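You operate a simulated robot arm through the tools that you are given. There is no shell and no other tool.

Carry out the task below with a simulated robot arm. There is one attempt and no reset: what you move stays moved.

JOB
Shut the air bench down: cylinders 1 and 2 in, air off, vented and locked.
Fine: in that order; the yellow vent lever stays open.

Only the result counts: the job must be done as asked and must still hold three seconds after the hand-in. Knocking over, shifting, dropping, spilling or breaking anything else fails it.

ROBOT AND FRAMES
A 7-joint arm with a three-finger gripper, fixed in place. Base frame: the origin is at the foot of the arm, x ahead of it, y to its left, z up; the work surface is at about z = 880. Lengths are in mm, angles in rad, forces in N, time in s.
Its first joint turns from -2.897 to 2.897 rad. Payload 2.69 kg.
The tool frame sits at the grasp point between the pads (the TCP): z along the fingers, y along the line on which they close. The tips reach 30 mm beyond it. The gripper opens to 128 mm. The gripper's body begins 117 mm behind the TCP.
Orientation is told as [roll, pitch, yaw] about the base's x, y, z axes, in that order, counted from this pose: with the fingers straight down and closing along the base's y, the tool's x points along the base's -x, its y along +y and its z along -z.

CONTROLS
- The arm moves only by the tool move_arm. Its argument "plan" is a list of rows, each a list of 7 numbers: the turn, a rotation vector about the tool's x, y, z in rad, then the shift along the tool's x, y, z in mm, then the finger opening in mm, from 0 to 128. In form: [[wx, wy, wz, dx, dy, dz, jaw], ...]. A call has 1 to 20 rows; each row shifts and turns the commanded pose from where the row before left it, along the tool's axes as they then stand. Each row takes 0.2 s and may step no farther than 50 mm and 0.15 rad from the row before; otherwise, or with a gripper value out of range, the whole call is refused. A pose out of reach is approached as far as the arm can. The call stops where the force on the tool passes 70 N (or 10 N more than at its start, if that is more) or the arm is blocked; 0.2 s more then pass. Each finger halts on what it meets, pressing with about 38 N; the grip force reading is that of the motor and also rises with nothing between the fingers. The clock runs only during rows and for 0.2 s after the last one: add rows that do not move to give the fingers time. The reply holds the time, the measured pose of the TCP, the force on the tool along the base axes, the opening and the grip force, in the units named above and with some noise, with the torque about the TCP (base axes, N m) and any sound that the robot's microphone picked up, and new pictures: "show" is both (left out), scene, wrist or none.
- Cameras (640 x 400 px; columns grow to the right, rows downward): "scene" is fixed at [56.8, -492.1, 1606.8]; the picture's right is [0.64, -0.77, 0.00], its down [-0.23, -0.19, -0.95] and it looks along [0.73, 0.61, -0.30] (base axes); focal length 340 px, centre (320, 200). "wrist" rides on the gripper at [58, 54, -131] in the tool frame; the picture's right is [-0.68, 0.74, 0.00], its down [-0.62, -0.57, -0.55] and it looks along [-0.40, -0.37, 0.84] (tool axes); focal length 234 px, centre (320, 200). There is no depth. A picture from a camera that has moved, and an enlarged one, comes with that camera's place and axes in the base frame and with its lens. The place of the scene camera against the robot may be out by one fixed shift of up to 18 mm in any direction.
- slide_trunk(by): slides the trunk up (or, below 0, down) by that many mm; the arm rides with it, the base frame stays. It gives what a move gives, with no picture.
- inspect(camera, box): a new picture of the part [left, top, right, bottom] of that camera's present view, enlarged. The clock stands still meanwhile.
- job_done(): hands the job in; it is judged then, once.

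Nothing tells you positions but the pictures and the camera data. Unless the task says otherwise, let go and move clear before handing in.

The tools are called after "Emit:" by a JSON object that holds its "method" and its "body". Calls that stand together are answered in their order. move_arm: Moves the arm, as the interface text tells. Its arguments: {"type":"object","properties":{"plan":{"type":"array"},"show":{"type":"string","enum":["both","scene","wrist","none"]}},"required":["plan"]} The other tools are called the same way: slide_trunk (by) slides the trunk up or down; inspect (camera, box) takes an enlarged picture of a part of a camera's view; job_done () hands the job in.

At the start:

```text
t: 0.0
tcp_pos: [633.1, 373.9, 1479.8]
tcp_rot: [0.0, 0.002, 0.0]
force: [-0.1, 0.4, -0.1]
torque: [-0.01, -0.03, -0.01]
grip_width: 128.1
grasp_force: 0.1
trunk travel left (down, up): [-200.0, 150.0]
```

scene: 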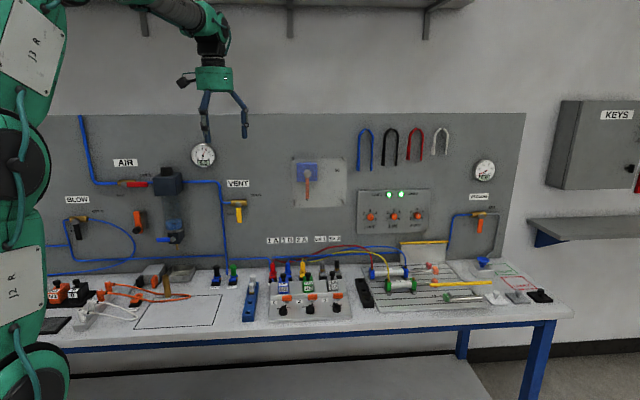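
wrist: 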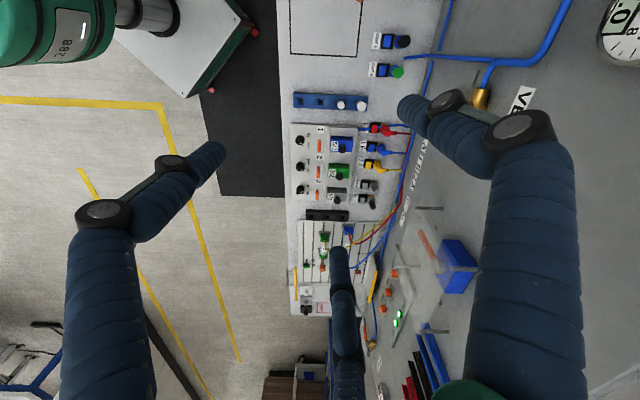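

I see an air bench with a back panel (AIR, VENT, BLOW valves, gauges) and a bench top with valves and cylinders. I'll enlarge the pictures first to identify each part.

Emit:
{"method": "inspect", "body": {"camera": "scene", "box": [40, 140, 260, 280]}}

Emit:
{"method": "inspect", "body": {"camera": "scene", "box": [240, 220, 400, 320]}}

Emit:
{"method": "inspect", "body": {"camera": "scene", "box": [340, 220, 560, 320]}}

Emit:
{"method": "inspect", "body": {"camera": "scene", "box": [280, 110, 520, 260]}}

Emit:
{"method": "inspect", "body": {"camera": "scene", "box": [40, 250, 260, 340]}}

Emit:
{"method": "inspect", "body": {"camera": "scene", "box": [520, 80, 640, 260]}}

```text
2.86 times, centred on (150, 210) of scene
camera zoom: at [56.8, -492.1, 1606.8], right [0.64, -0.77, 0.0], down [-0.23, -0.19, -0.95], along [0.73, 0.61, -0.3], focal length 971 px, centre (806, 171)
```

zoom: 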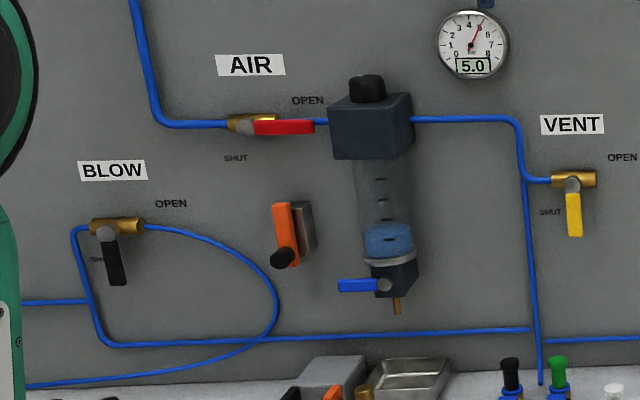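

```text
4.00 times, centred on (320, 270) of scene
camera zoom: at [56.8, -492.1, 1606.8], right [0.64, -0.77, 0.0], down [-0.23, -0.19, -0.95], along [0.73, 0.61, -0.3], focal length 1359 px, centre (320, -80)
```

zoom: 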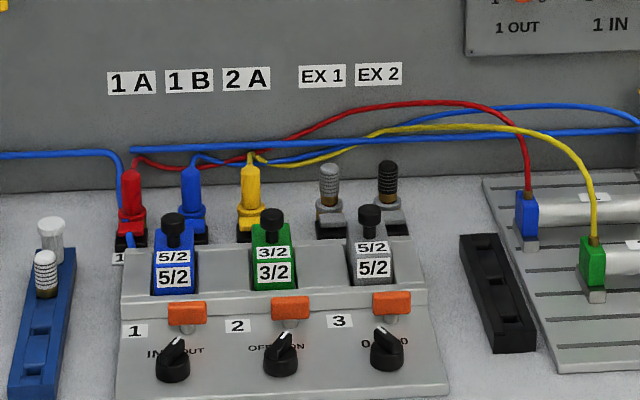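

```text
2.91 times, centred on (450, 270) of scene
camera zoom: at [56.8, -492.1, 1606.8], right [0.64, -0.77, 0.0], down [-0.23, -0.19, -0.95], along [0.73, 0.61, -0.3], focal length 988 px, centre (-58, -4)
```

zoom: 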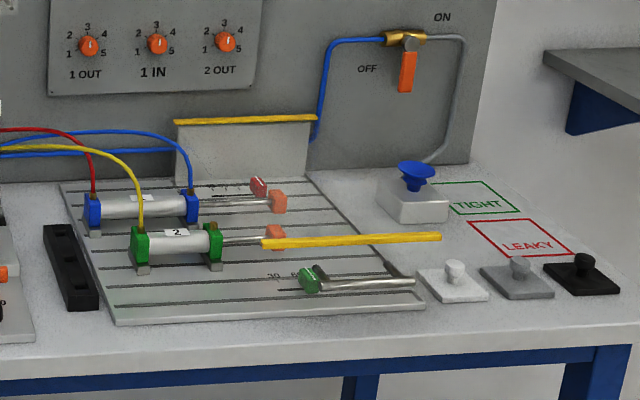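

```text
2.67 times, centred on (400, 185) of scene
camera zoom: at [56.8, -492.1, 1606.8], right [0.64, -0.77, 0.0], down [-0.23, -0.19, -0.95], along [0.73, 0.61, -0.3], focal length 906 px, centre (107, 240)
```

zoom: 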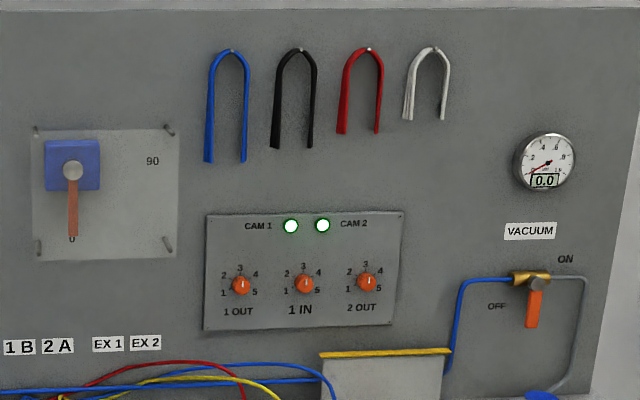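

```text
2.91 times, centred on (150, 295) of scene
camera zoom: at [56.8, -492.1, 1606.8], right [0.64, -0.77, 0.0], down [-0.23, -0.19, -0.95], along [0.73, 0.61, -0.3], focal length 988 px, centre (814, -76)
```

zoom: 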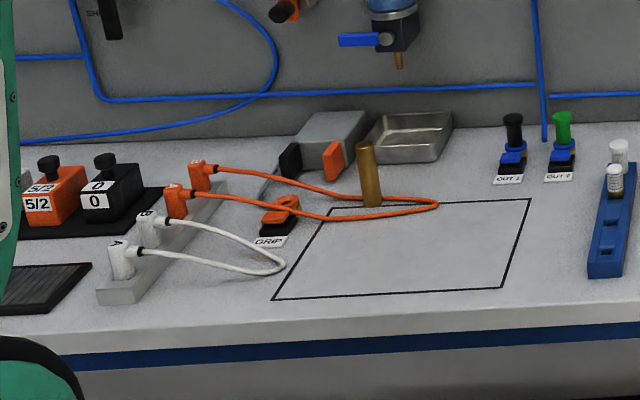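

```text
2.22 times, centred on (580, 170) of scene
camera zoom: at [56.8, -492.1, 1606.8], right [0.64, -0.77, 0.0], down [-0.23, -0.19, -0.95], along [0.73, 0.61, -0.3], focal length 755 px, centre (-258, 267)
```

zoom: 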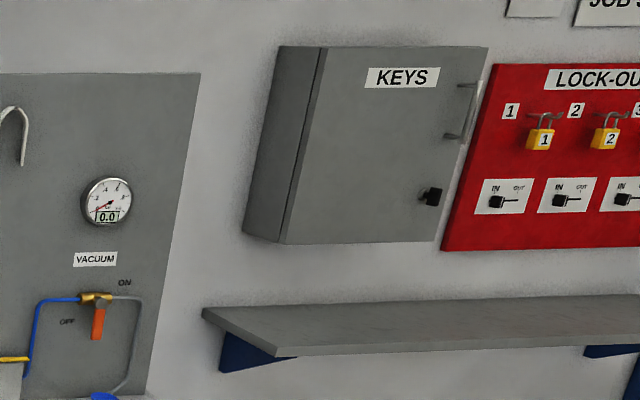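

The valves, cylinders and wall valves are visible. I need closer looks at the knobs, the orange device beside AIR, the cylinders and the lock-out board.

Emit:
{"method": "inspect", "body": {"camera": "scene", "box": [264, 280, 354, 325]}}

Emit:
{"method": "inspect", "body": {"camera": "scene", "box": [105, 160, 205, 250]}}

Emit:
{"method": "inspect", "body": {"camera": "scene", "box": [360, 240, 500, 315]}}

Emit:
{"method": "inspect", "body": {"camera": "scene", "box": [560, 60, 640, 200]}}

Emit:
{"method": "inspect", "body": {"camera": "scene", "box": [205, 180, 265, 240]}}

Emit:
{"method": "inspect", "body": {"camera": "wrist", "box": [270, 100, 430, 220]}}

Emit:
{"method": "inspect", "body": {"camera": "wrist", "box": [280, 200, 460, 370]}}

```text
7.11 times, centred on (309, 302) of scene
camera zoom: at [56.8, -492.1, 1606.8], right [0.64, -0.77, 0.0], down [-0.23, -0.19, -0.95], along [0.73, 0.61, -0.3], focal length 2416 px, centre (398, -529)
```

zoom: 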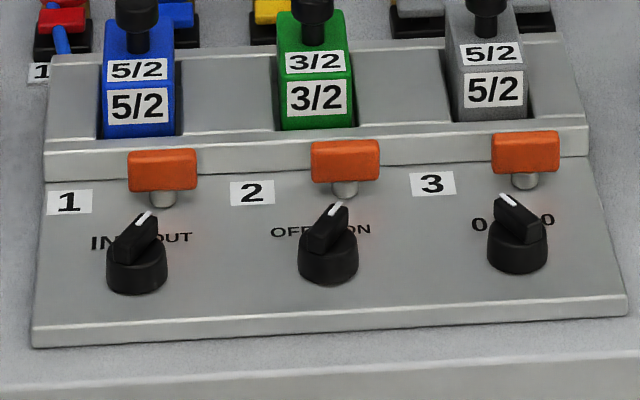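

```text
4.44 times, centred on (155, 205) of scene
camera zoom: at [56.8, -492.1, 1606.8], right [0.64, -0.77, 0.0], down [-0.23, -0.19, -0.95], along [0.73, 0.61, -0.3], focal length 1510 px, centre (1053, 178)
```

zoom: 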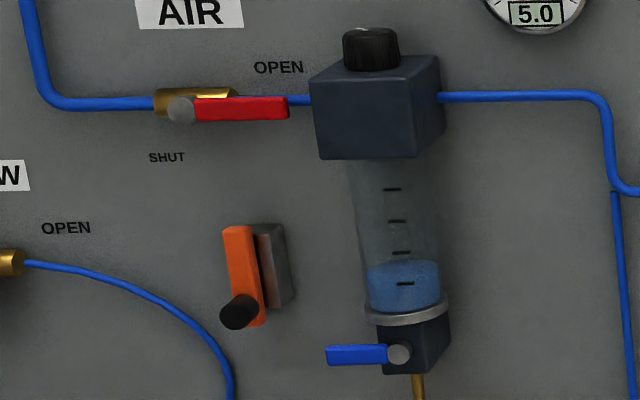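

```text
4.57 times, centred on (430, 278) of scene
camera zoom: at [56.8, -492.1, 1606.8], right [0.64, -0.77, 0.0], down [-0.23, -0.19, -0.95], along [0.73, 0.61, -0.3], focal length 1553 px, centre (-183, -154)
```

zoom: 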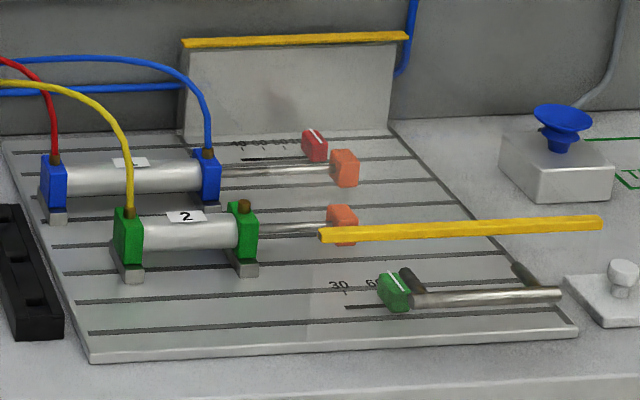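

```text
2.86 times, centred on (600, 130) of scene
camera zoom: at [56.8, -492.1, 1606.8], right [0.64, -0.77, 0.0], down [-0.23, -0.19, -0.95], along [0.73, 0.61, -0.3], focal length 971 px, centre (-480, 400)
```

zoom: 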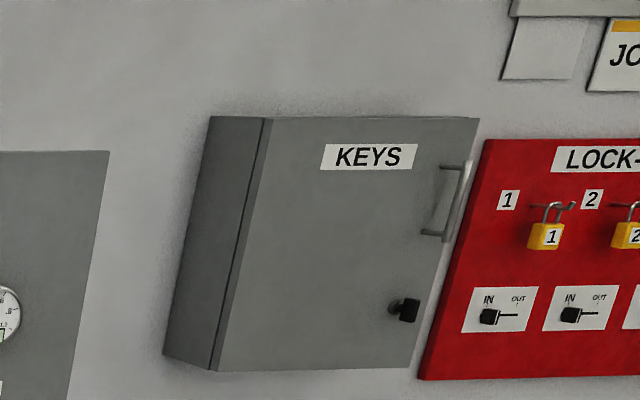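

```text
6.67 times, centred on (235, 210) of scene
camera zoom: at [56.8, -492.1, 1606.8], right [0.64, -0.77, 0.0], down [-0.23, -0.19, -0.95], along [0.73, 0.61, -0.3], focal length 2265 px, centre (887, 133)
```

zoom: 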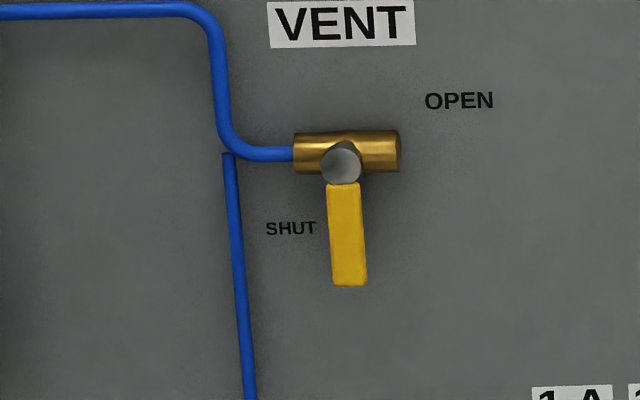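

```text
3.33 times, centred on (350, 160) of wrist
camera zoom: at [575.3, 429.3, 1611.8], right [0.68, 0.74, 0.0], down [0.62, -0.57, 0.55], along [0.4, -0.37, -0.84], focal length 781 px, centre (220, 333)
```

zoom: 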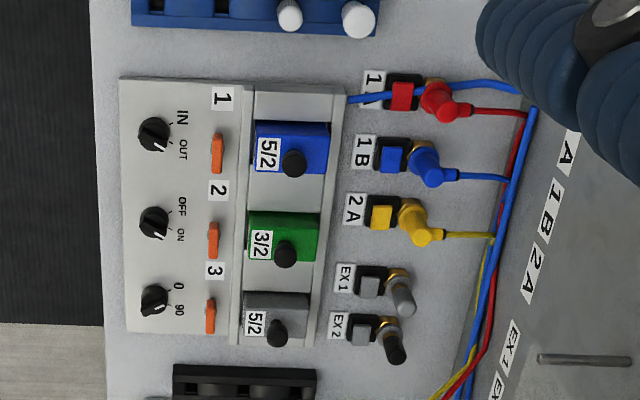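

```text
2.35 times, centred on (370, 285) of wrist
camera zoom: at [575.3, 429.3, 1611.8], right [0.68, 0.74, 0.0], down [0.62, -0.57, 0.55], along [0.4, -0.37, -0.84], focal length 551 px, centre (202, 0)
```

zoom: 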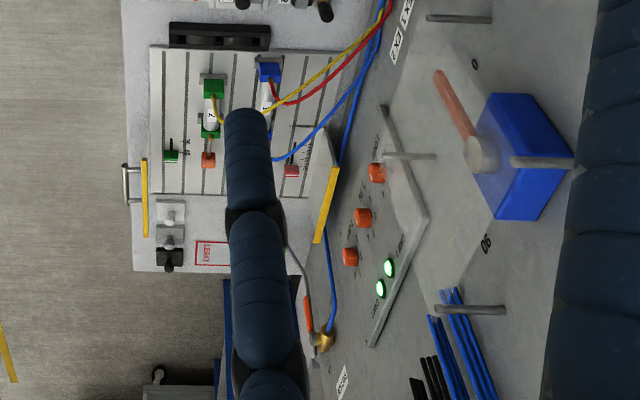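

The picture is consistent. Knobs 1 (IN/OUT) and 2 (OFF/ON) are on the bench panel, near (709,226) and (771,163). The AIR lever is horizontal (OPEN), the VENT lever is down (SHUT), and an orange latch sits under the AIR valve. First I bring the gripper above knob 1 for a closer look.

Emit:
{"method": "move_arm", "body": {"plan": [[0, 0, 0, -9.5, -18.5, 43.75, 100], [0, 0, 0, -9.5, -18.5, 43.75, 80], [0, 0, 0, -9.5, -18.5, 43.75, 70], [0, 0, 0, -9.5, -18.5, 43.75, 70], [0, 0, 0, -9.5, -18.5, 43.75, 70], [0, 0, 0, -9.5, -18.5, 43.75, 70], [0, 0, 0, -9.5, -18.5, 43.75, 70], [0, 0, 0, -9.5, -18.5, 43.75, 70], [0, 0, 0, 0, 0, 0, 70]]}}

```text
t: 2.0
tcp_pos: [710.5, 226.6, 1129.2]
tcp_rot: [0.0, 0.001, -0.001]
force: [0.5, -0.7, -0.5]
torque: [0.03, 0.03, -0.01]
grip_width: 69.8
grasp_force: 0.1
trunk travel left (down, up): [-200.0, 150.0]
camera wrist: at [653.2, 280.3, 1260.0], right [0.68, 0.74, 0.0], down [0.62, -0.57, 0.55], along [0.4, -0.37, -0.84], focal length 234 px, centre (320, 200)
```

scene: 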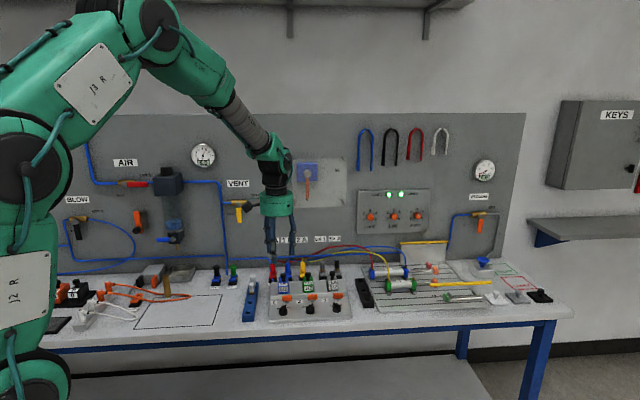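
wrist: 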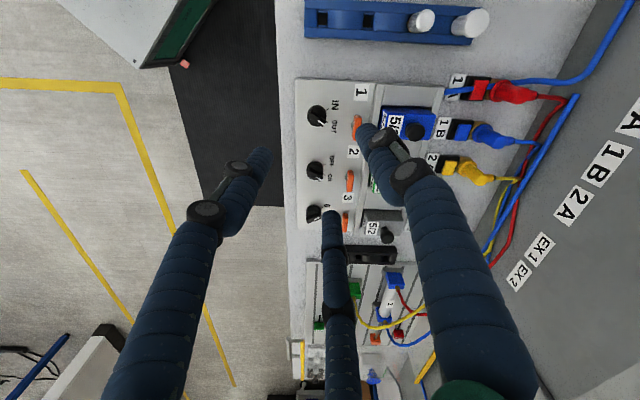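

The gripper is above knob 1. I zoom in on the knobs through the wrist camera to measure the pointer angles.

Emit:
{"method": "inspect", "body": {"camera": "wrist", "box": [290, 70, 390, 132]}}

Emit:
{"method": "inspect", "body": {"camera": "wrist", "box": [290, 140, 390, 232]}}

Emit:
{"method": "inspect", "body": {"camera": "scene", "box": [230, 200, 350, 320]}}

```text
6.40 times, centred on (340, 101) of wrist
camera zoom: at [653.2, 280.3, 1260.0], right [0.68, 0.74, 0.0], down [0.62, -0.57, 0.55], along [0.4, -0.37, -0.84], focal length 1499 px, centre (192, 834)
```

zoom: 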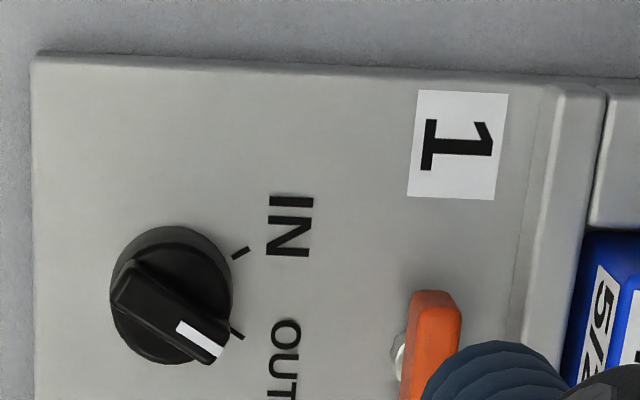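

```text
4.35 times, centred on (340, 186) of wrist
camera zoom: at [653.2, 280.3, 1260.0], right [0.68, 0.74, 0.0], down [0.62, -0.57, 0.55], along [0.4, -0.37, -0.84], focal length 1018 px, centre (233, 261)
```

zoom: 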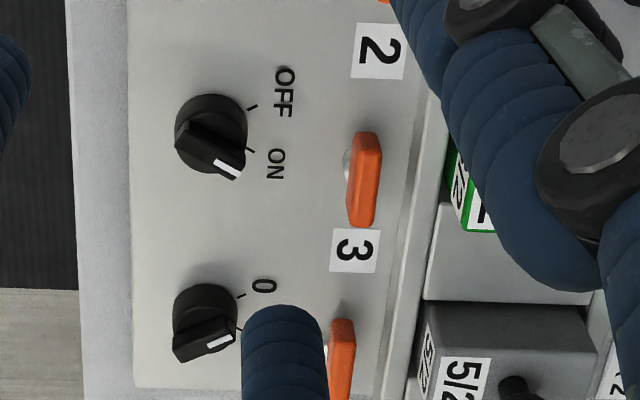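

```text
3.33 times, centred on (290, 260) of scene
camera zoom: at [56.8, -492.1, 1606.8], right [0.64, -0.77, 0.0], down [-0.23, -0.19, -0.95], along [0.73, 0.61, -0.3], focal length 1133 px, centre (420, 0)
```

zoom: 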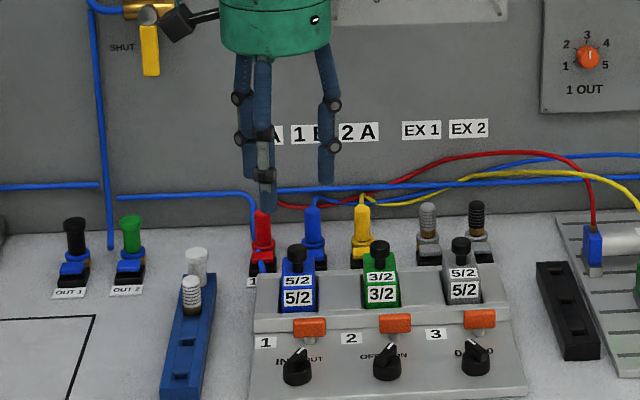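

The knobs are bladed selectors, now at OUT and ON. The gripper's fingers look like three in the picture, so I close it here in free air to learn how its tips really lie.

Emit:
{"method": "move_arm", "body": {"plan": [[0, 0, 0, 0, 0, 0, 20], [0, 0, 0, 0, 0, 0, 0], [0, 0, 0, 0, 0, 0, 0]]}}

Emit:
{"method": "inspect", "body": {"camera": "scene", "box": [240, 190, 330, 280]}}

```text
t: 2.8
tcp_pos: [709.0, 225.7, 1129.1]
tcp_rot: [0.001, 0.0, 0.001]
force: [-0.4, -0.1, 0.9]
torque: [0.0, -0.04, 0.0]
grip_width: 2.2
grasp_force: 31.3
trunk travel left (down, up): [-200.0, 150.0]
camera wrist: at [652.3, 280.5, 1260.8], right [0.68, 0.74, 0.0], down [0.62, -0.57, 0.55], along [0.4, -0.37, -0.84], focal length 234 px, centre (320, 200)
```

scene: 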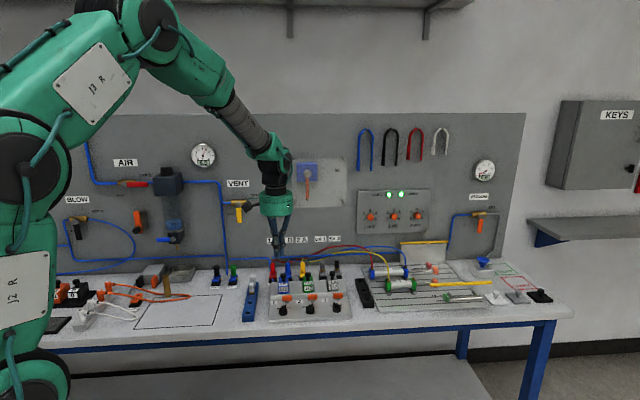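
wrist: 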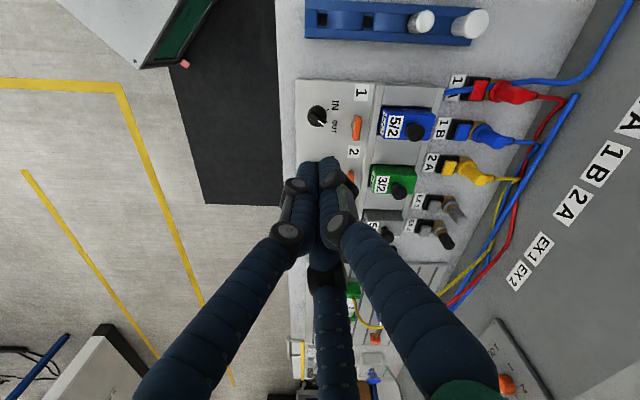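

```text
4.44 times, centred on (285, 235) of scene
camera zoom: at [56.8, -492.1, 1606.8], right [0.64, -0.77, 0.0], down [-0.23, -0.19, -0.95], along [0.73, 0.61, -0.3], focal length 1510 px, centre (476, 44)
```

zoom: 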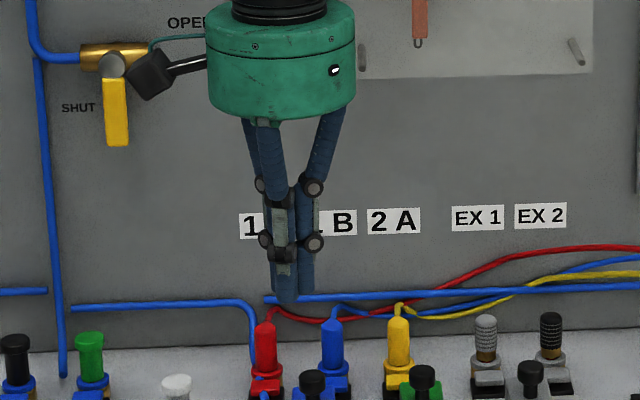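

The three visible fingers converge at the centre when closed, so the tip lies where I expected it. I test in free air whether the wrist can turn to the yaw needed for the IN position (about 1.3 rad).

Emit:
{"method": "move_arm", "body": {"plan": [[0, 0, -0.145, 0, 0, 0, 30], [0, 0, -0.145, 0, 0, 0, 50], [0, 0, -0.145, 0, 0, 0, 50], [0, 0, -0.145, 0, 0, 0, 50], [0, 0, -0.145, 0, 0, 0, 50], [0, 0, -0.145, 0, 0, 0, 50], [0, 0, -0.145, 0, 0, 0, 50], [0, 0, -0.145, 0, 0, 0, 50], [0, 0, -0.145, 0, 0, 0, 50], [0, 0, 0, 0, 0, 0, 50]]}}

```text
t: 5.0
tcp_pos: [707.9, 227.4, 1130.3]
tcp_rot: [0.0, 0.001, 1.307]
force: [-0.3, -0.4, -0.6]
torque: [-0.01, 0.0, -0.01]
grip_width: 50.0
grasp_force: 0.1
trunk travel left (down, up): [-200.0, 150.0]
camera wrist: at [643.0, 184.8, 1261.2], right [-0.53, 0.85, 0.0], down [0.71, 0.45, 0.55], along [0.46, 0.29, -0.84], focal length 234 px, centre (320, 200)
```

scene: 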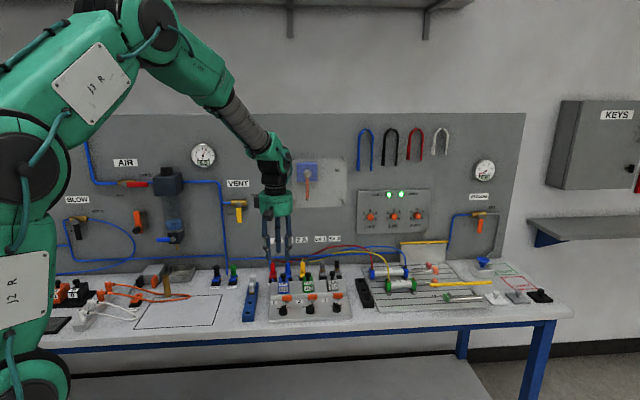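
wrist: 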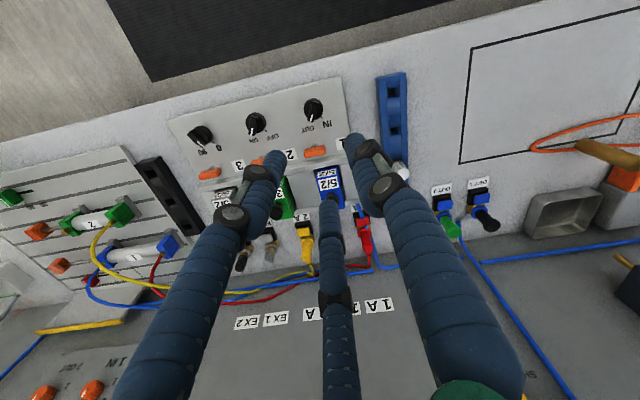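

The wrist reaches that yaw. I use this second viewpoint to triangulate the knobs.

Emit:
{"method": "inspect", "body": {"camera": "wrist", "box": [270, 80, 350, 130]}}

Emit:
{"method": "inspect", "body": {"camera": "wrist", "box": [170, 100, 290, 175]}}

```text
8.00 times, centred on (310, 105) of wrist
camera zoom: at [643.0, 184.8, 1261.2], right [-0.53, 0.85, 0.0], down [0.71, 0.45, 0.55], along [0.46, 0.29, -0.84], focal length 1873 px, centre (400, 960)
```

zoom: 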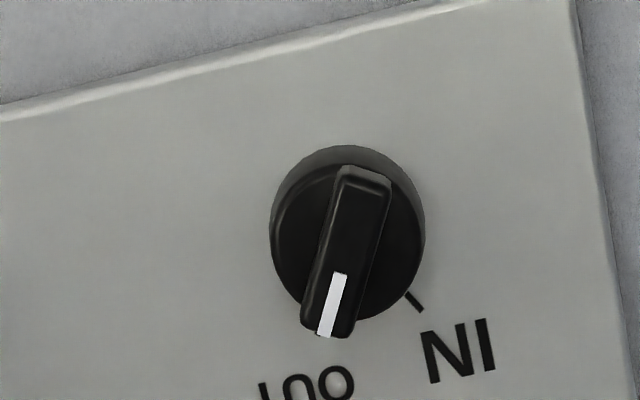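

```text
5.33 times, centred on (230, 138) of wrist
camera zoom: at [643.0, 184.8, 1261.2], right [-0.53, 0.85, 0.0], down [0.71, 0.45, 0.55], along [0.46, 0.29, -0.84], focal length 1249 px, centre (800, 533)
```

zoom: 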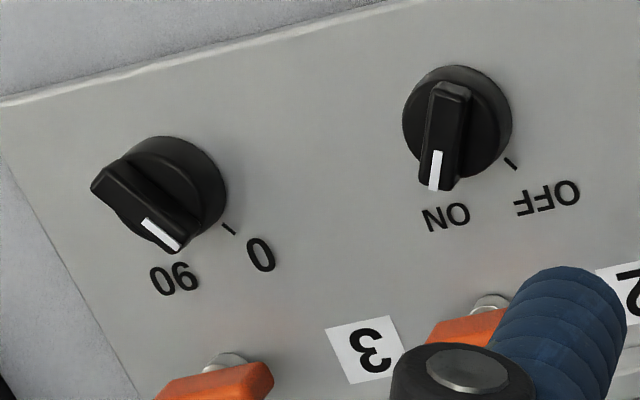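

Knob 1's axis comes out at about (714, 218), with the blade top near z = 910 and the blade at about 15°. I zoom in once more to judge the knob's height.

Emit:
{"method": "inspect", "body": {"camera": "scene", "box": [264, 296, 304, 321]}}

Emit:
{"method": "inspect", "body": {"camera": "scene", "box": [290, 290, 330, 315]}}

```text
16.00 times, centred on (284, 308) of scene
camera zoom: at [56.8, -492.1, 1606.8], right [0.64, -0.77, 0.0], down [-0.23, -0.19, -0.95], along [0.73, 0.61, -0.3], focal length 5437 px, centre (896, -1536)
```

zoom: 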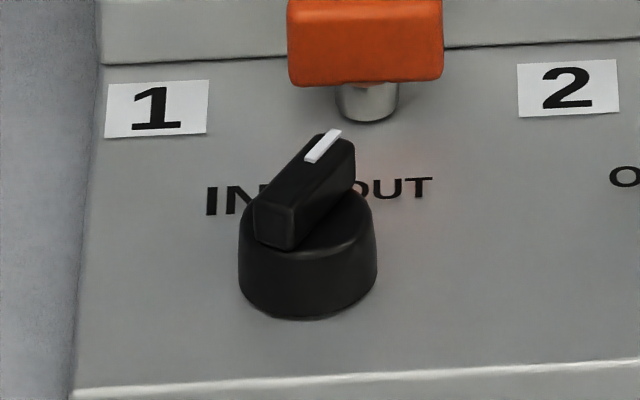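

```text
16.00 times, centred on (310, 302) of scene
camera zoom: at [56.8, -492.1, 1606.8], right [0.64, -0.77, 0.0], down [-0.23, -0.19, -0.95], along [0.73, 0.61, -0.3], focal length 5437 px, centre (480, -1440)
```

zoom: 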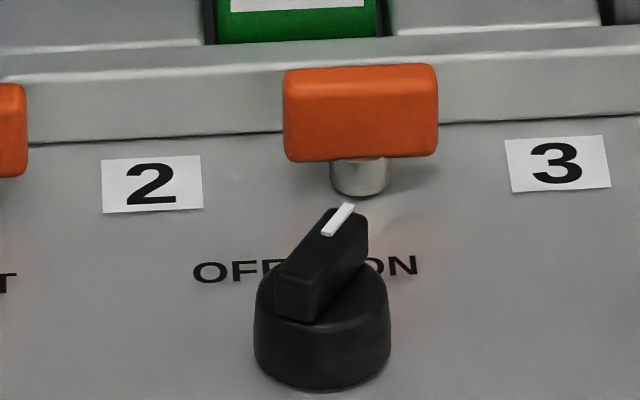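

The knob base is about 16 mm tall with a 12 mm blade on top. I turn the wrist to yaw 0.262, matching the blade, and come down to about 60 mm above knob 1 to check alignment.

Emit:
{"method": "move_arm", "body": {"plan": [[0, 0, 0.1493, 0, 0, 0, 50], [0, 0, 0.1493, 0, 0, 0, 50], [0, 0, 0.1493, 0, 0, 0, 50], [0, 0, 0.1493, 0, 0, 0, 50], [0, 0, 0.1493, 0, 0, 0, 50], [0, 0, 0.1493, 0, 0, 0, 50], [0, 0, 0.1493, 0, 0, 0, 50], [0, 0, 0, -2.6, -8.9, 40, 50], [0, 0, 0, 0, 0, 40, 50], [0, 0, 0, 0, 0, 40, 50], [0, 0, 0, 0, 0, 39.7, 50], [0, 0, 0, 0, 0, 0, 50]]}}

Emit:
{"method": "inspect", "body": {"camera": "wrist", "box": [240, 80, 400, 180]}}

Emit:
{"method": "inspect", "body": {"camera": "scene", "box": [250, 260, 330, 320]}}

```text
t: 7.6
tcp_pos: [712.0, 217.9, 971.3]
tcp_rot: [0.001, 0.0, 0.259]
force: [0.0, -0.5, -1.2]
torque: [-0.01, 0.01, -0.01]
grip_width: 50.0
grasp_force: 0.0
trunk travel left (down, up): [-200.0, 150.0]
camera wrist: at [643.7, 256.1, 1102.6], right [0.46, 0.89, 0.0], down [0.74, -0.39, 0.55], along [0.49, -0.25, -0.84], focal length 234 px, centre (320, 200)
```

scene: 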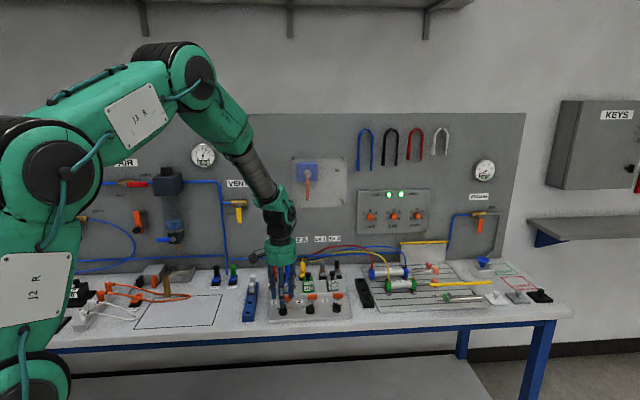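
wrist: 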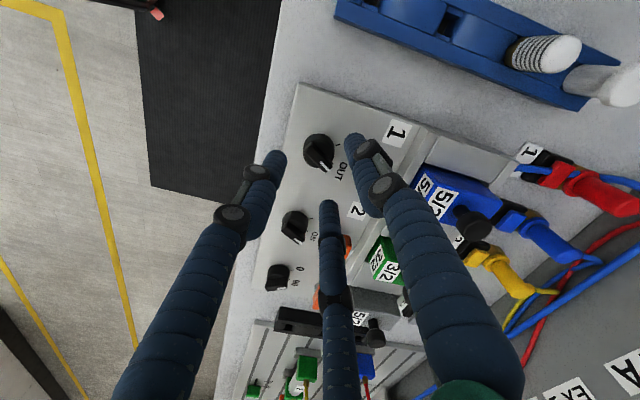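

```text
4.00 times, centred on (320, 130) of wrist
camera zoom: at [643.7, 256.1, 1102.6], right [0.46, 0.89, 0.0], down [0.74, -0.39, 0.55], along [0.49, -0.25, -0.84], focal length 937 px, centre (320, 480)
```

zoom: 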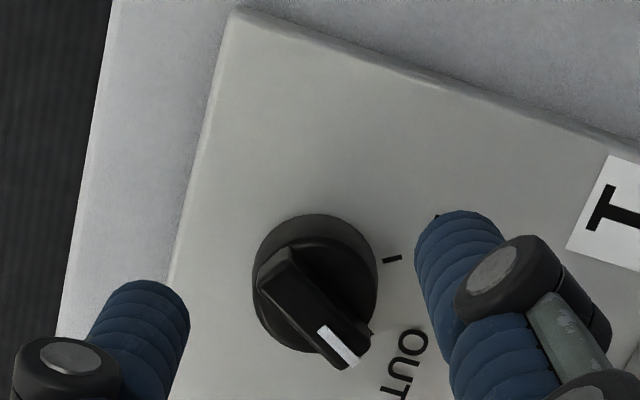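

```text
6.67 times, centred on (290, 290) of scene
camera zoom: at [56.8, -492.1, 1606.8], right [0.64, -0.77, 0.0], down [-0.23, -0.19, -0.95], along [0.73, 0.61, -0.3], focal length 2265 px, centre (520, -400)
```

zoom: 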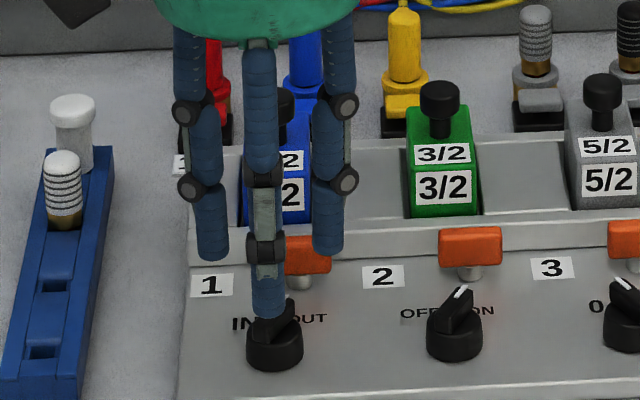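

Blade top comes out at z ≈ 914, centred on (714, 218), and the fingers straddle it well. I lower until the tips are at z ≈ 905 and close on the blade.

Emit:
{"method": "move_arm", "body": {"plan": [[0, 0, 0, 0, 0, 12, 50], [0, 0, 0, 0, 0, 12, 50], [0, 0, 0, 0, 0, 11, 50], [0, 0, 0, 0, 0, 0, 50]]}}

Emit:
{"method": "inspect", "body": {"camera": "wrist", "box": [240, 100, 400, 200]}}

Emit:
{"method": "inspect", "body": {"camera": "scene", "box": [250, 270, 330, 320]}}

```text
t: 8.6
tcp_pos: [713.1, 220.0, 935.3]
tcp_rot: [0.0, 0.0, 0.26]
force: [0.3, -0.4, 0.4]
torque: [0.0, 0.03, 0.01]
grip_width: 50.2
grasp_force: 0.0
trunk travel left (down, up): [-200.0, 150.0]
camera wrist: at [643.7, 256.6, 1066.5], right [0.46, 0.89, 0.0], down [0.74, -0.39, 0.55], along [0.49, -0.25, -0.84], focal length 234 px, centre (320, 200)
```

scene: 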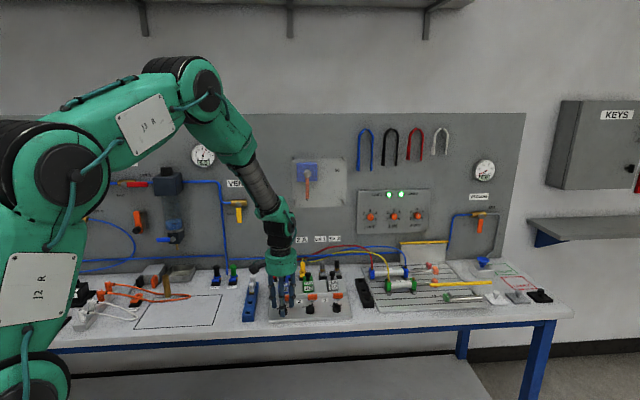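
wrist: 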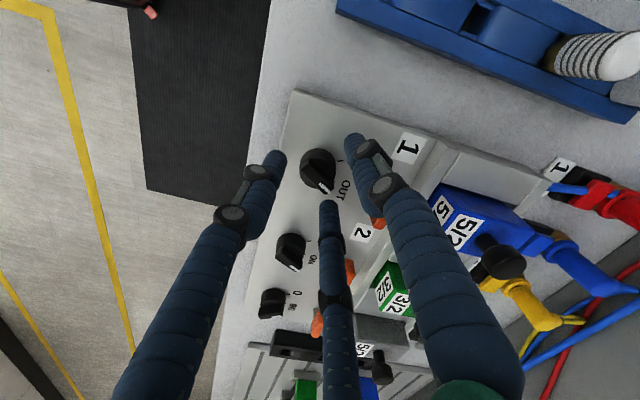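

```text
4.00 times, centred on (320, 150) of wrist
camera zoom: at [643.7, 256.6, 1066.5], right [0.46, 0.89, 0.0], down [0.74, -0.39, 0.55], along [0.49, -0.25, -0.84], focal length 937 px, centre (320, 400)
```

zoom: 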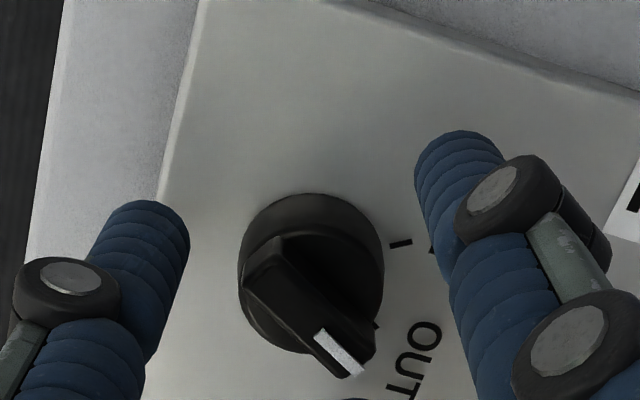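

```text
8.00 times, centred on (290, 295) of scene
camera zoom: at [56.8, -492.1, 1606.8], right [0.64, -0.77, 0.0], down [-0.23, -0.19, -0.95], along [0.73, 0.61, -0.3], focal length 2718 px, centre (560, -560)
```

zoom: 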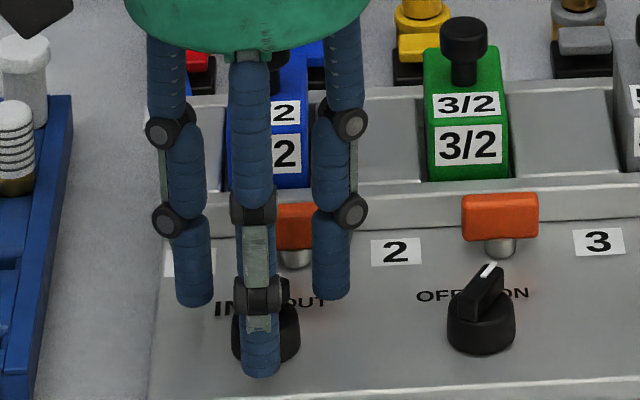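

The fingers straddle the blade with no contact. I close on it now.

Emit:
{"method": "move_arm", "body": {"plan": [[0, 0, 0, 0, 0, 0, 0], [0, 0, 0, 0, 0, 0, 0], [0, 0, 0, 0, 0, 0, 0]]}}

Emit:
{"method": "inspect", "body": {"camera": "wrist", "box": [240, 100, 400, 200]}}

```text
t: 9.4
tcp_pos: [713.1, 217.4, 934.4]
tcp_rot: [-0.001, 0.0, 0.259]
force: [1.6, -27.7, -0.6]
torque: [-0.45, -0.12, 0.02]
grip_width: 27.2
grasp_force: 45.2
trunk travel left (down, up): [-200.0, 150.0]
camera wrist: at [643.6, 254.7, 1066.5], right [0.46, 0.89, 0.0], down [0.74, -0.39, 0.55], along [0.48, -0.25, -0.84], focal length 234 px, centre (320, 200)
```

scene: 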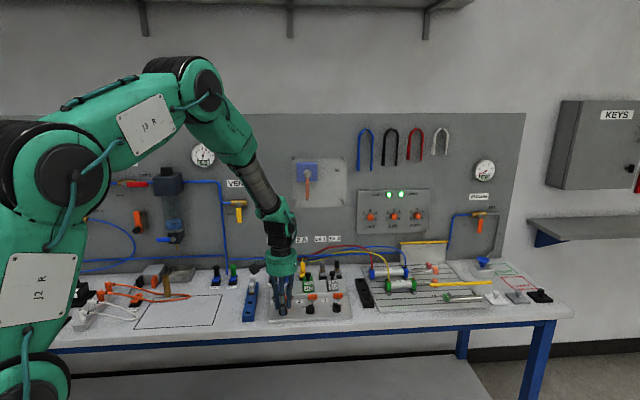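
wrist: 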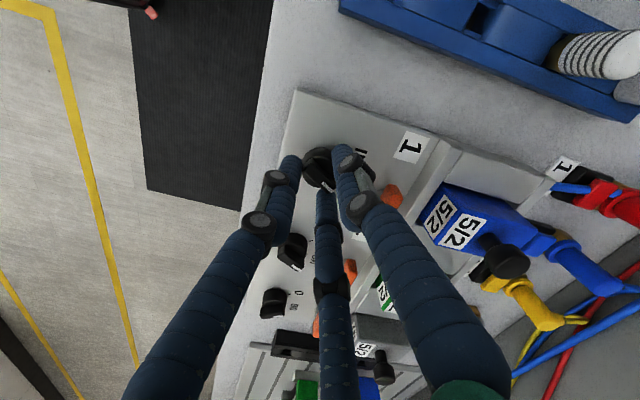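

```text
4.00 times, centred on (320, 150) of wrist
camera zoom: at [643.6, 254.7, 1066.5], right [0.46, 0.89, 0.0], down [0.74, -0.39, 0.55], along [0.48, -0.25, -0.84], focal length 937 px, centre (320, 400)
```

zoom: 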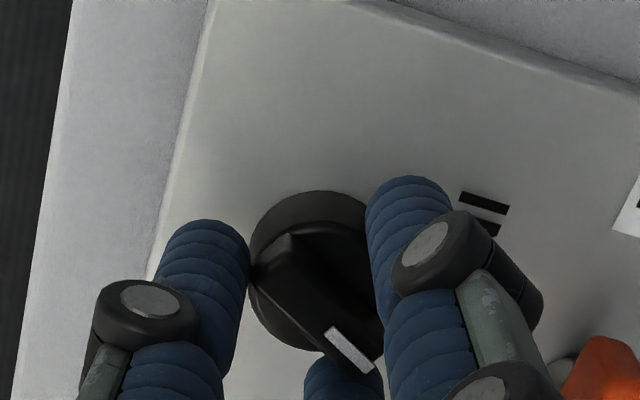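

The fingers met the round base (27 mm wide) rather than the blade, and with some sideways load. I open, rise 6 mm, shift 2 mm towards -y and close again on the blade.

Emit:
{"method": "move_arm", "body": {"plan": [[0, 0, 0, 0, 0, 0, 50], [0, 0, 0, 0, 0, 0, 50], [0, 0, 0, 0.5, -1.9, -6, 50], [0, 0, 0, 0, 0, 0, 50], [0, 0, 0, 0, 0, 0, 0], [0, 0, 0, 0, 0, 0, 0], [0, 0, 0, 0, 0, 0, 0]], "show": "wrist"}}

Emit:
{"method": "inspect", "body": {"camera": "wrist", "box": [240, 100, 400, 200]}}

```text
t: 11.0
tcp_pos: [712.9, 213.3, 940.1]
tcp_rot: [0.002, 0.002, 0.261]
force: [10.4, -59.4, -0.2]
torque: [-1.67, -0.16, -0.01]
grip_width: 17.8
grasp_force: 43.5
trunk travel left (down, up): [-200.0, 150.0]
camera wrist: at [643.8, 250.5, 1072.5], right [0.46, 0.89, 0.0], down [0.74, -0.39, 0.55], along [0.48, -0.25, -0.84], focal length 234 px, centre (320, 200)
```

wrist: 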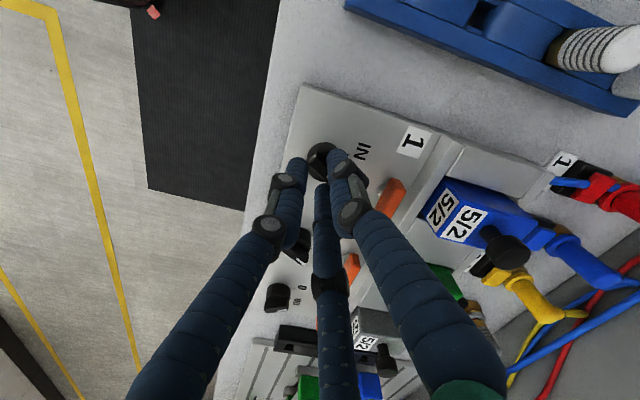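

```text
4.00 times, centred on (320, 150) of wrist
camera zoom: at [643.8, 250.5, 1072.5], right [0.46, 0.89, 0.0], down [0.74, -0.39, 0.55], along [0.48, -0.25, -0.84], focal length 937 px, centre (320, 400)
```

zoom: 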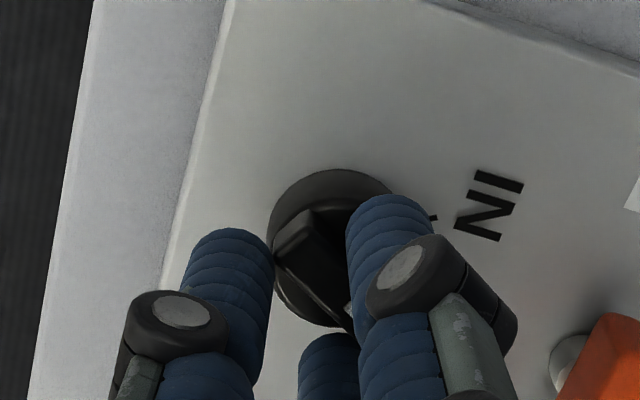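

The blade alignment isn't giving a clean grip, since a finger catches the base first. The round base gave a centred hold, so I regrip that slightly better centred and turn it by friction.

Emit:
{"method": "move_arm", "body": {"plan": [[0, 0, 0, 0, 0, 0, 50], [0, 0, 0, 0, 0, 0, 50], [0, 0, 0, -0.7, 0.4, 8, 50], [0, 0, 0, 0, 0, 0, 50], [0, 0, 0, 0, 0, 0, 0], [0, 0, 0, 0, 0, 0, 0], [0, 0, 0, 0, 0, 0, 0]], "show": "wrist"}}

```text
t: 12.6
tcp_pos: [713.6, 217.6, 931.9]
tcp_rot: [-0.001, 0.0, 0.261]
force: [-1.4, -3.6, 1.5]
torque: [0.15, -0.04, 0.15]
grip_width: 27.6
grasp_force: 45.0
trunk travel left (down, up): [-200.0, 150.0]
camera wrist: at [644.2, 254.7, 1064.8], right [0.46, 0.89, 0.0], down [0.74, -0.39, 0.55], along [0.49, -0.25, -0.84], focal length 234 px, centre (320, 200)
```

wrist: 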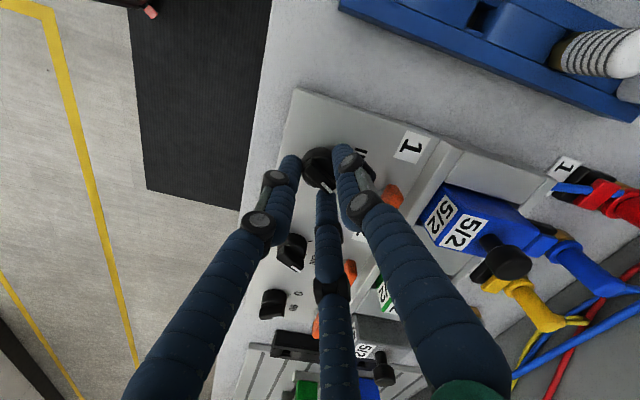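

The grip on the base is centred now, at 27.6 mm with almost no side force. I turn it counter-clockwise from OUT towards IN, about 60°.

Emit:
{"method": "move_arm", "body": {"plan": [[0, 0, -0.14, 0, 0, 0, 0], [0, 0, -0.14, 0, 0, 0, 0], [0, 0, -0.14, 0, 0, 0, 0], [0, 0, -0.14, 0, 0, 0, 0]], "show": "both"}}

Emit:
{"method": "inspect", "body": {"camera": "wrist", "box": [240, 100, 400, 200]}}

```text
t: 13.6
tcp_pos: [713.2, 217.5, 933.1]
tcp_rot: [0.0, 0.0, 0.822]
force: [-7.2, -2.9, 9.8]
torque: [-0.07, 0.71, 0.02]
grip_width: 27.3
grasp_force: 45.3
trunk travel left (down, up): [-200.0, 150.0]
camera wrist: at [635.1, 212.0, 1064.7], right [-0.08, 1.0, 0.0], down [0.83, 0.07, 0.55], along [0.55, 0.04, -0.84], focal length 234 px, centre (320, 200)
```

scene: 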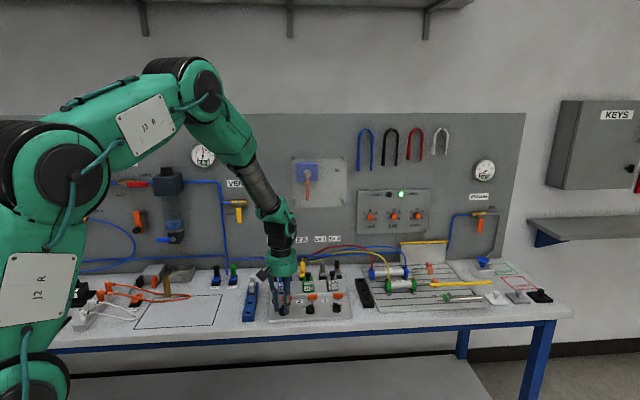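
wrist: 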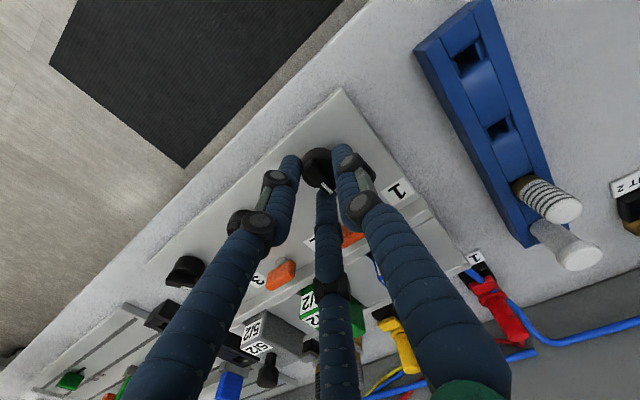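

```text
4.00 times, centred on (320, 150) of wrist
camera zoom: at [635.1, 212.0, 1064.7], right [-0.08, 1.0, 0.0], down [0.83, 0.07, 0.55], along [0.55, 0.04, -0.84], focal length 937 px, centre (320, 400)
```

zoom: 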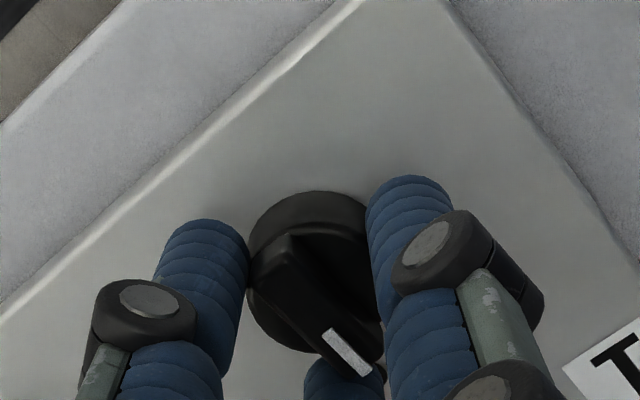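

The knob follows the gripper and CAM 1 has already gone dark, so cylinder 1 is moving. I turn the rest of the way to IN.

Emit:
{"method": "move_arm", "body": {"plan": [[0, 0, -0.14, 0, 0, 0, 0], [0, 0, -0.14, 0, 0, 0, 0], [0, 0, -0.14, 0, 0, 0, 0], [0, 0, -0.1, 0, 0, 0, 0], [0, 0, 0, 0, 0, 0, 0]], "show": "both"}}

Emit:
{"method": "inspect", "body": {"camera": "wrist", "box": [240, 100, 400, 200]}}

Emit:
{"method": "inspect", "body": {"camera": "scene", "box": [360, 180, 500, 315]}}

```text
t: 14.8
tcp_pos: [713.1, 217.6, 932.9]
tcp_rot: [0.0, 0.002, 1.343]
force: [-14.3, 2.9, 9.3]
torque: [0.27, 0.66, -0.26]
grip_width: 27.1
grasp_force: 45.1
trunk travel left (down, up): [-200.0, 150.0]
camera wrist: at [648.4, 173.7, 1064.8], right [-0.56, 0.83, 0.0], down [0.69, 0.47, 0.55], along [0.45, 0.31, -0.84], focal length 234 px, centre (320, 200)
```

scene: 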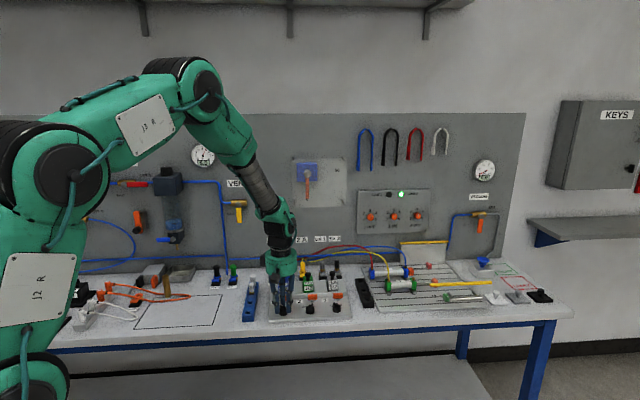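
wrist: 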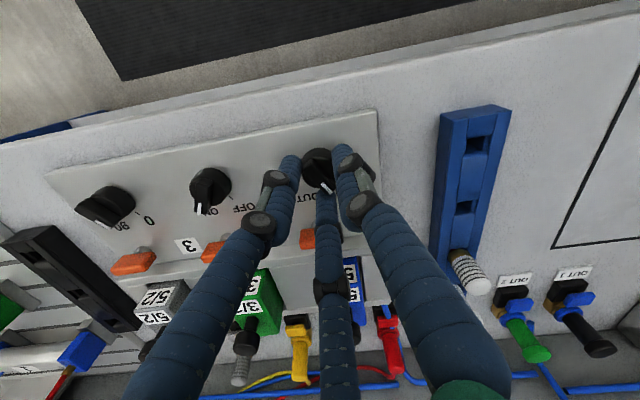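

```text
4.00 times, centred on (320, 150) of wrist
camera zoom: at [648.4, 173.7, 1064.8], right [-0.56, 0.83, 0.0], down [0.69, 0.47, 0.55], along [0.45, 0.31, -0.84], focal length 937 px, centre (320, 400)
```

zoom: 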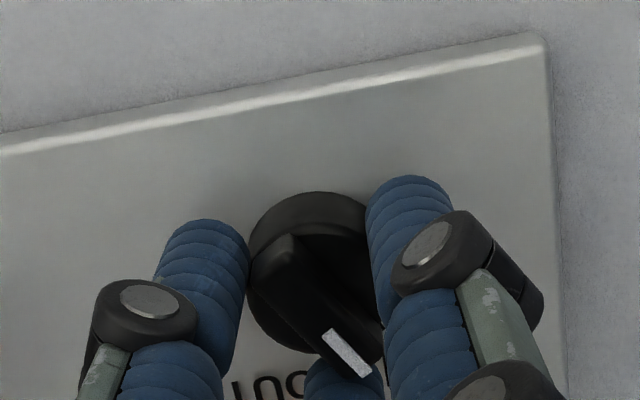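

```text
2.96 times, centred on (430, 248) of scene
camera zoom: at [56.8, -492.1, 1606.8], right [0.64, -0.77, 0.0], down [-0.23, -0.19, -0.95], along [0.73, 0.61, -0.3], focal length 1007 px, centre (-6, 59)
```

zoom: 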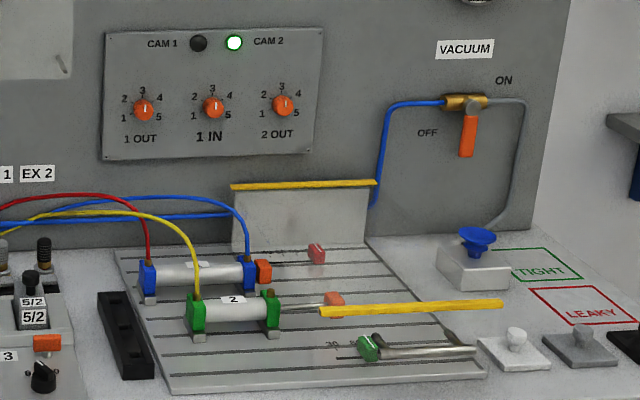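

Cylinder 1 is in: its rod is retracted and CAM 1 is off. I release, rise, turn the wrist back and move over knob 2.

Emit:
{"method": "move_arm", "body": {"plan": [[0, 0, 0, 0, 0, 0, 50], [0, 0, 0, 0, 0, 0, 50], [0, 0, 0, 0, 0, -20, 50], [0, 0, 0, 0, 0, -25, 50], [0, 0, 0.135, 0, 0, 0, 50], [0, 0, 0.135, 0, 0, 0, 50], [0, 0, 0.135, 0, 0, 0, 50], [0, 0, 0.135, 0, 0, 0, 50], [0, 0, 0.135, 0, 0, 0, 50], [0, 0, 0.135, 0, 0, 0, 50], [0, 0, 0.135, 0, 0, 0, 50], [0, 0, 0.135, 0, 0, 0, 50], [0, 0, 0, -22.9, -39.7, 0, 50], [0, 0, 0, -22.9, -39.7, 0, 50], [0, 0, 0, 0, 0, 0, 50]]}}

Emit:
{"method": "inspect", "body": {"camera": "wrist", "box": [240, 80, 400, 180]}}

Emit:
{"method": "inspect", "body": {"camera": "scene", "box": [250, 270, 350, 325]}}

```text
t: 18.0
tcp_pos: [779.9, 153.6, 980.2]
tcp_rot: [0.001, 0.001, 0.262]
force: [0.7, -1.1, 0.1]
torque: [0.08, 0.06, 0.01]
grip_width: 49.8
grasp_force: 0.1
trunk travel left (down, up): [-200.0, 150.0]
camera wrist: at [711.2, 188.8, 1112.0], right [0.46, 0.89, 0.0], down [0.74, -0.39, 0.55], along [0.49, -0.25, -0.84], focal length 234 px, centre (320, 200)
```

scene: 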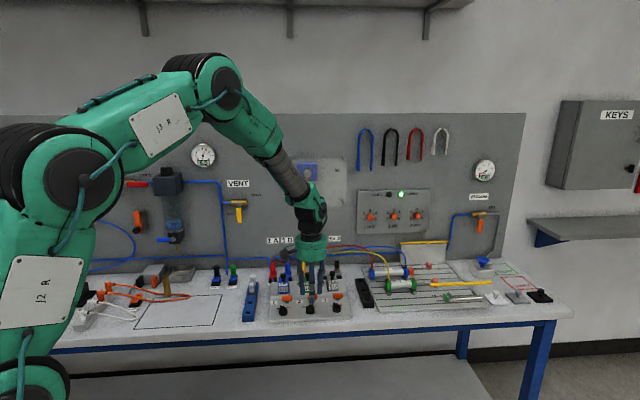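
wrist: 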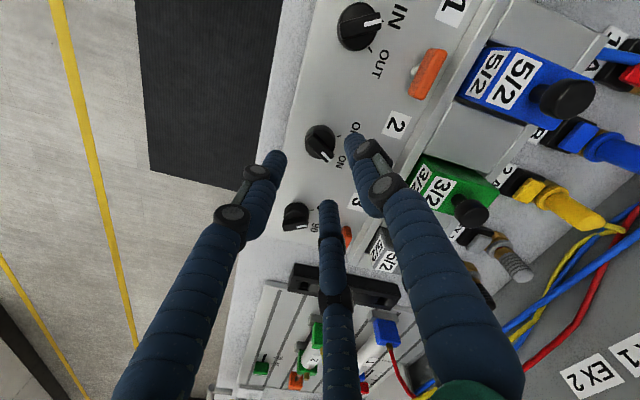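

```text
4.00 times, centred on (320, 130) of wrist
camera zoom: at [711.2, 188.8, 1112.0], right [0.46, 0.89, 0.0], down [0.74, -0.39, 0.55], along [0.49, -0.25, -0.84], focal length 937 px, centre (320, 480)
```

zoom: 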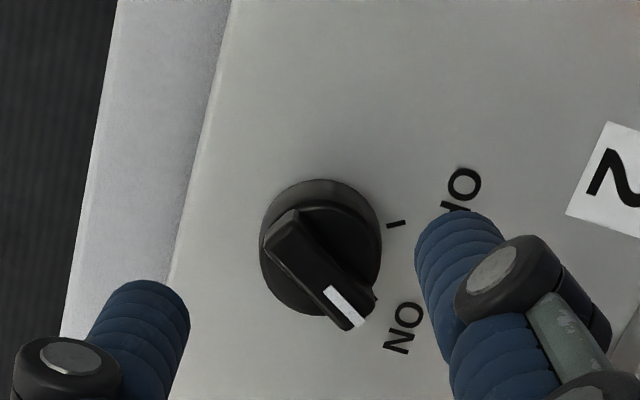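

```text
6.40 times, centred on (300, 298) of scene
camera zoom: at [56.8, -492.1, 1606.8], right [0.64, -0.77, 0.0], down [-0.23, -0.19, -0.95], along [0.73, 0.61, -0.3], focal length 2175 px, centre (448, -424)
```

zoom: 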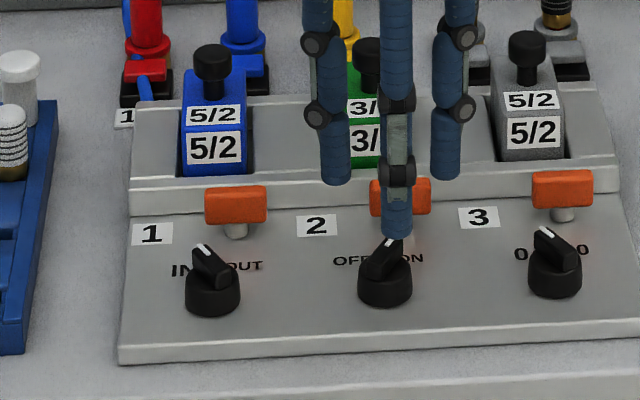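

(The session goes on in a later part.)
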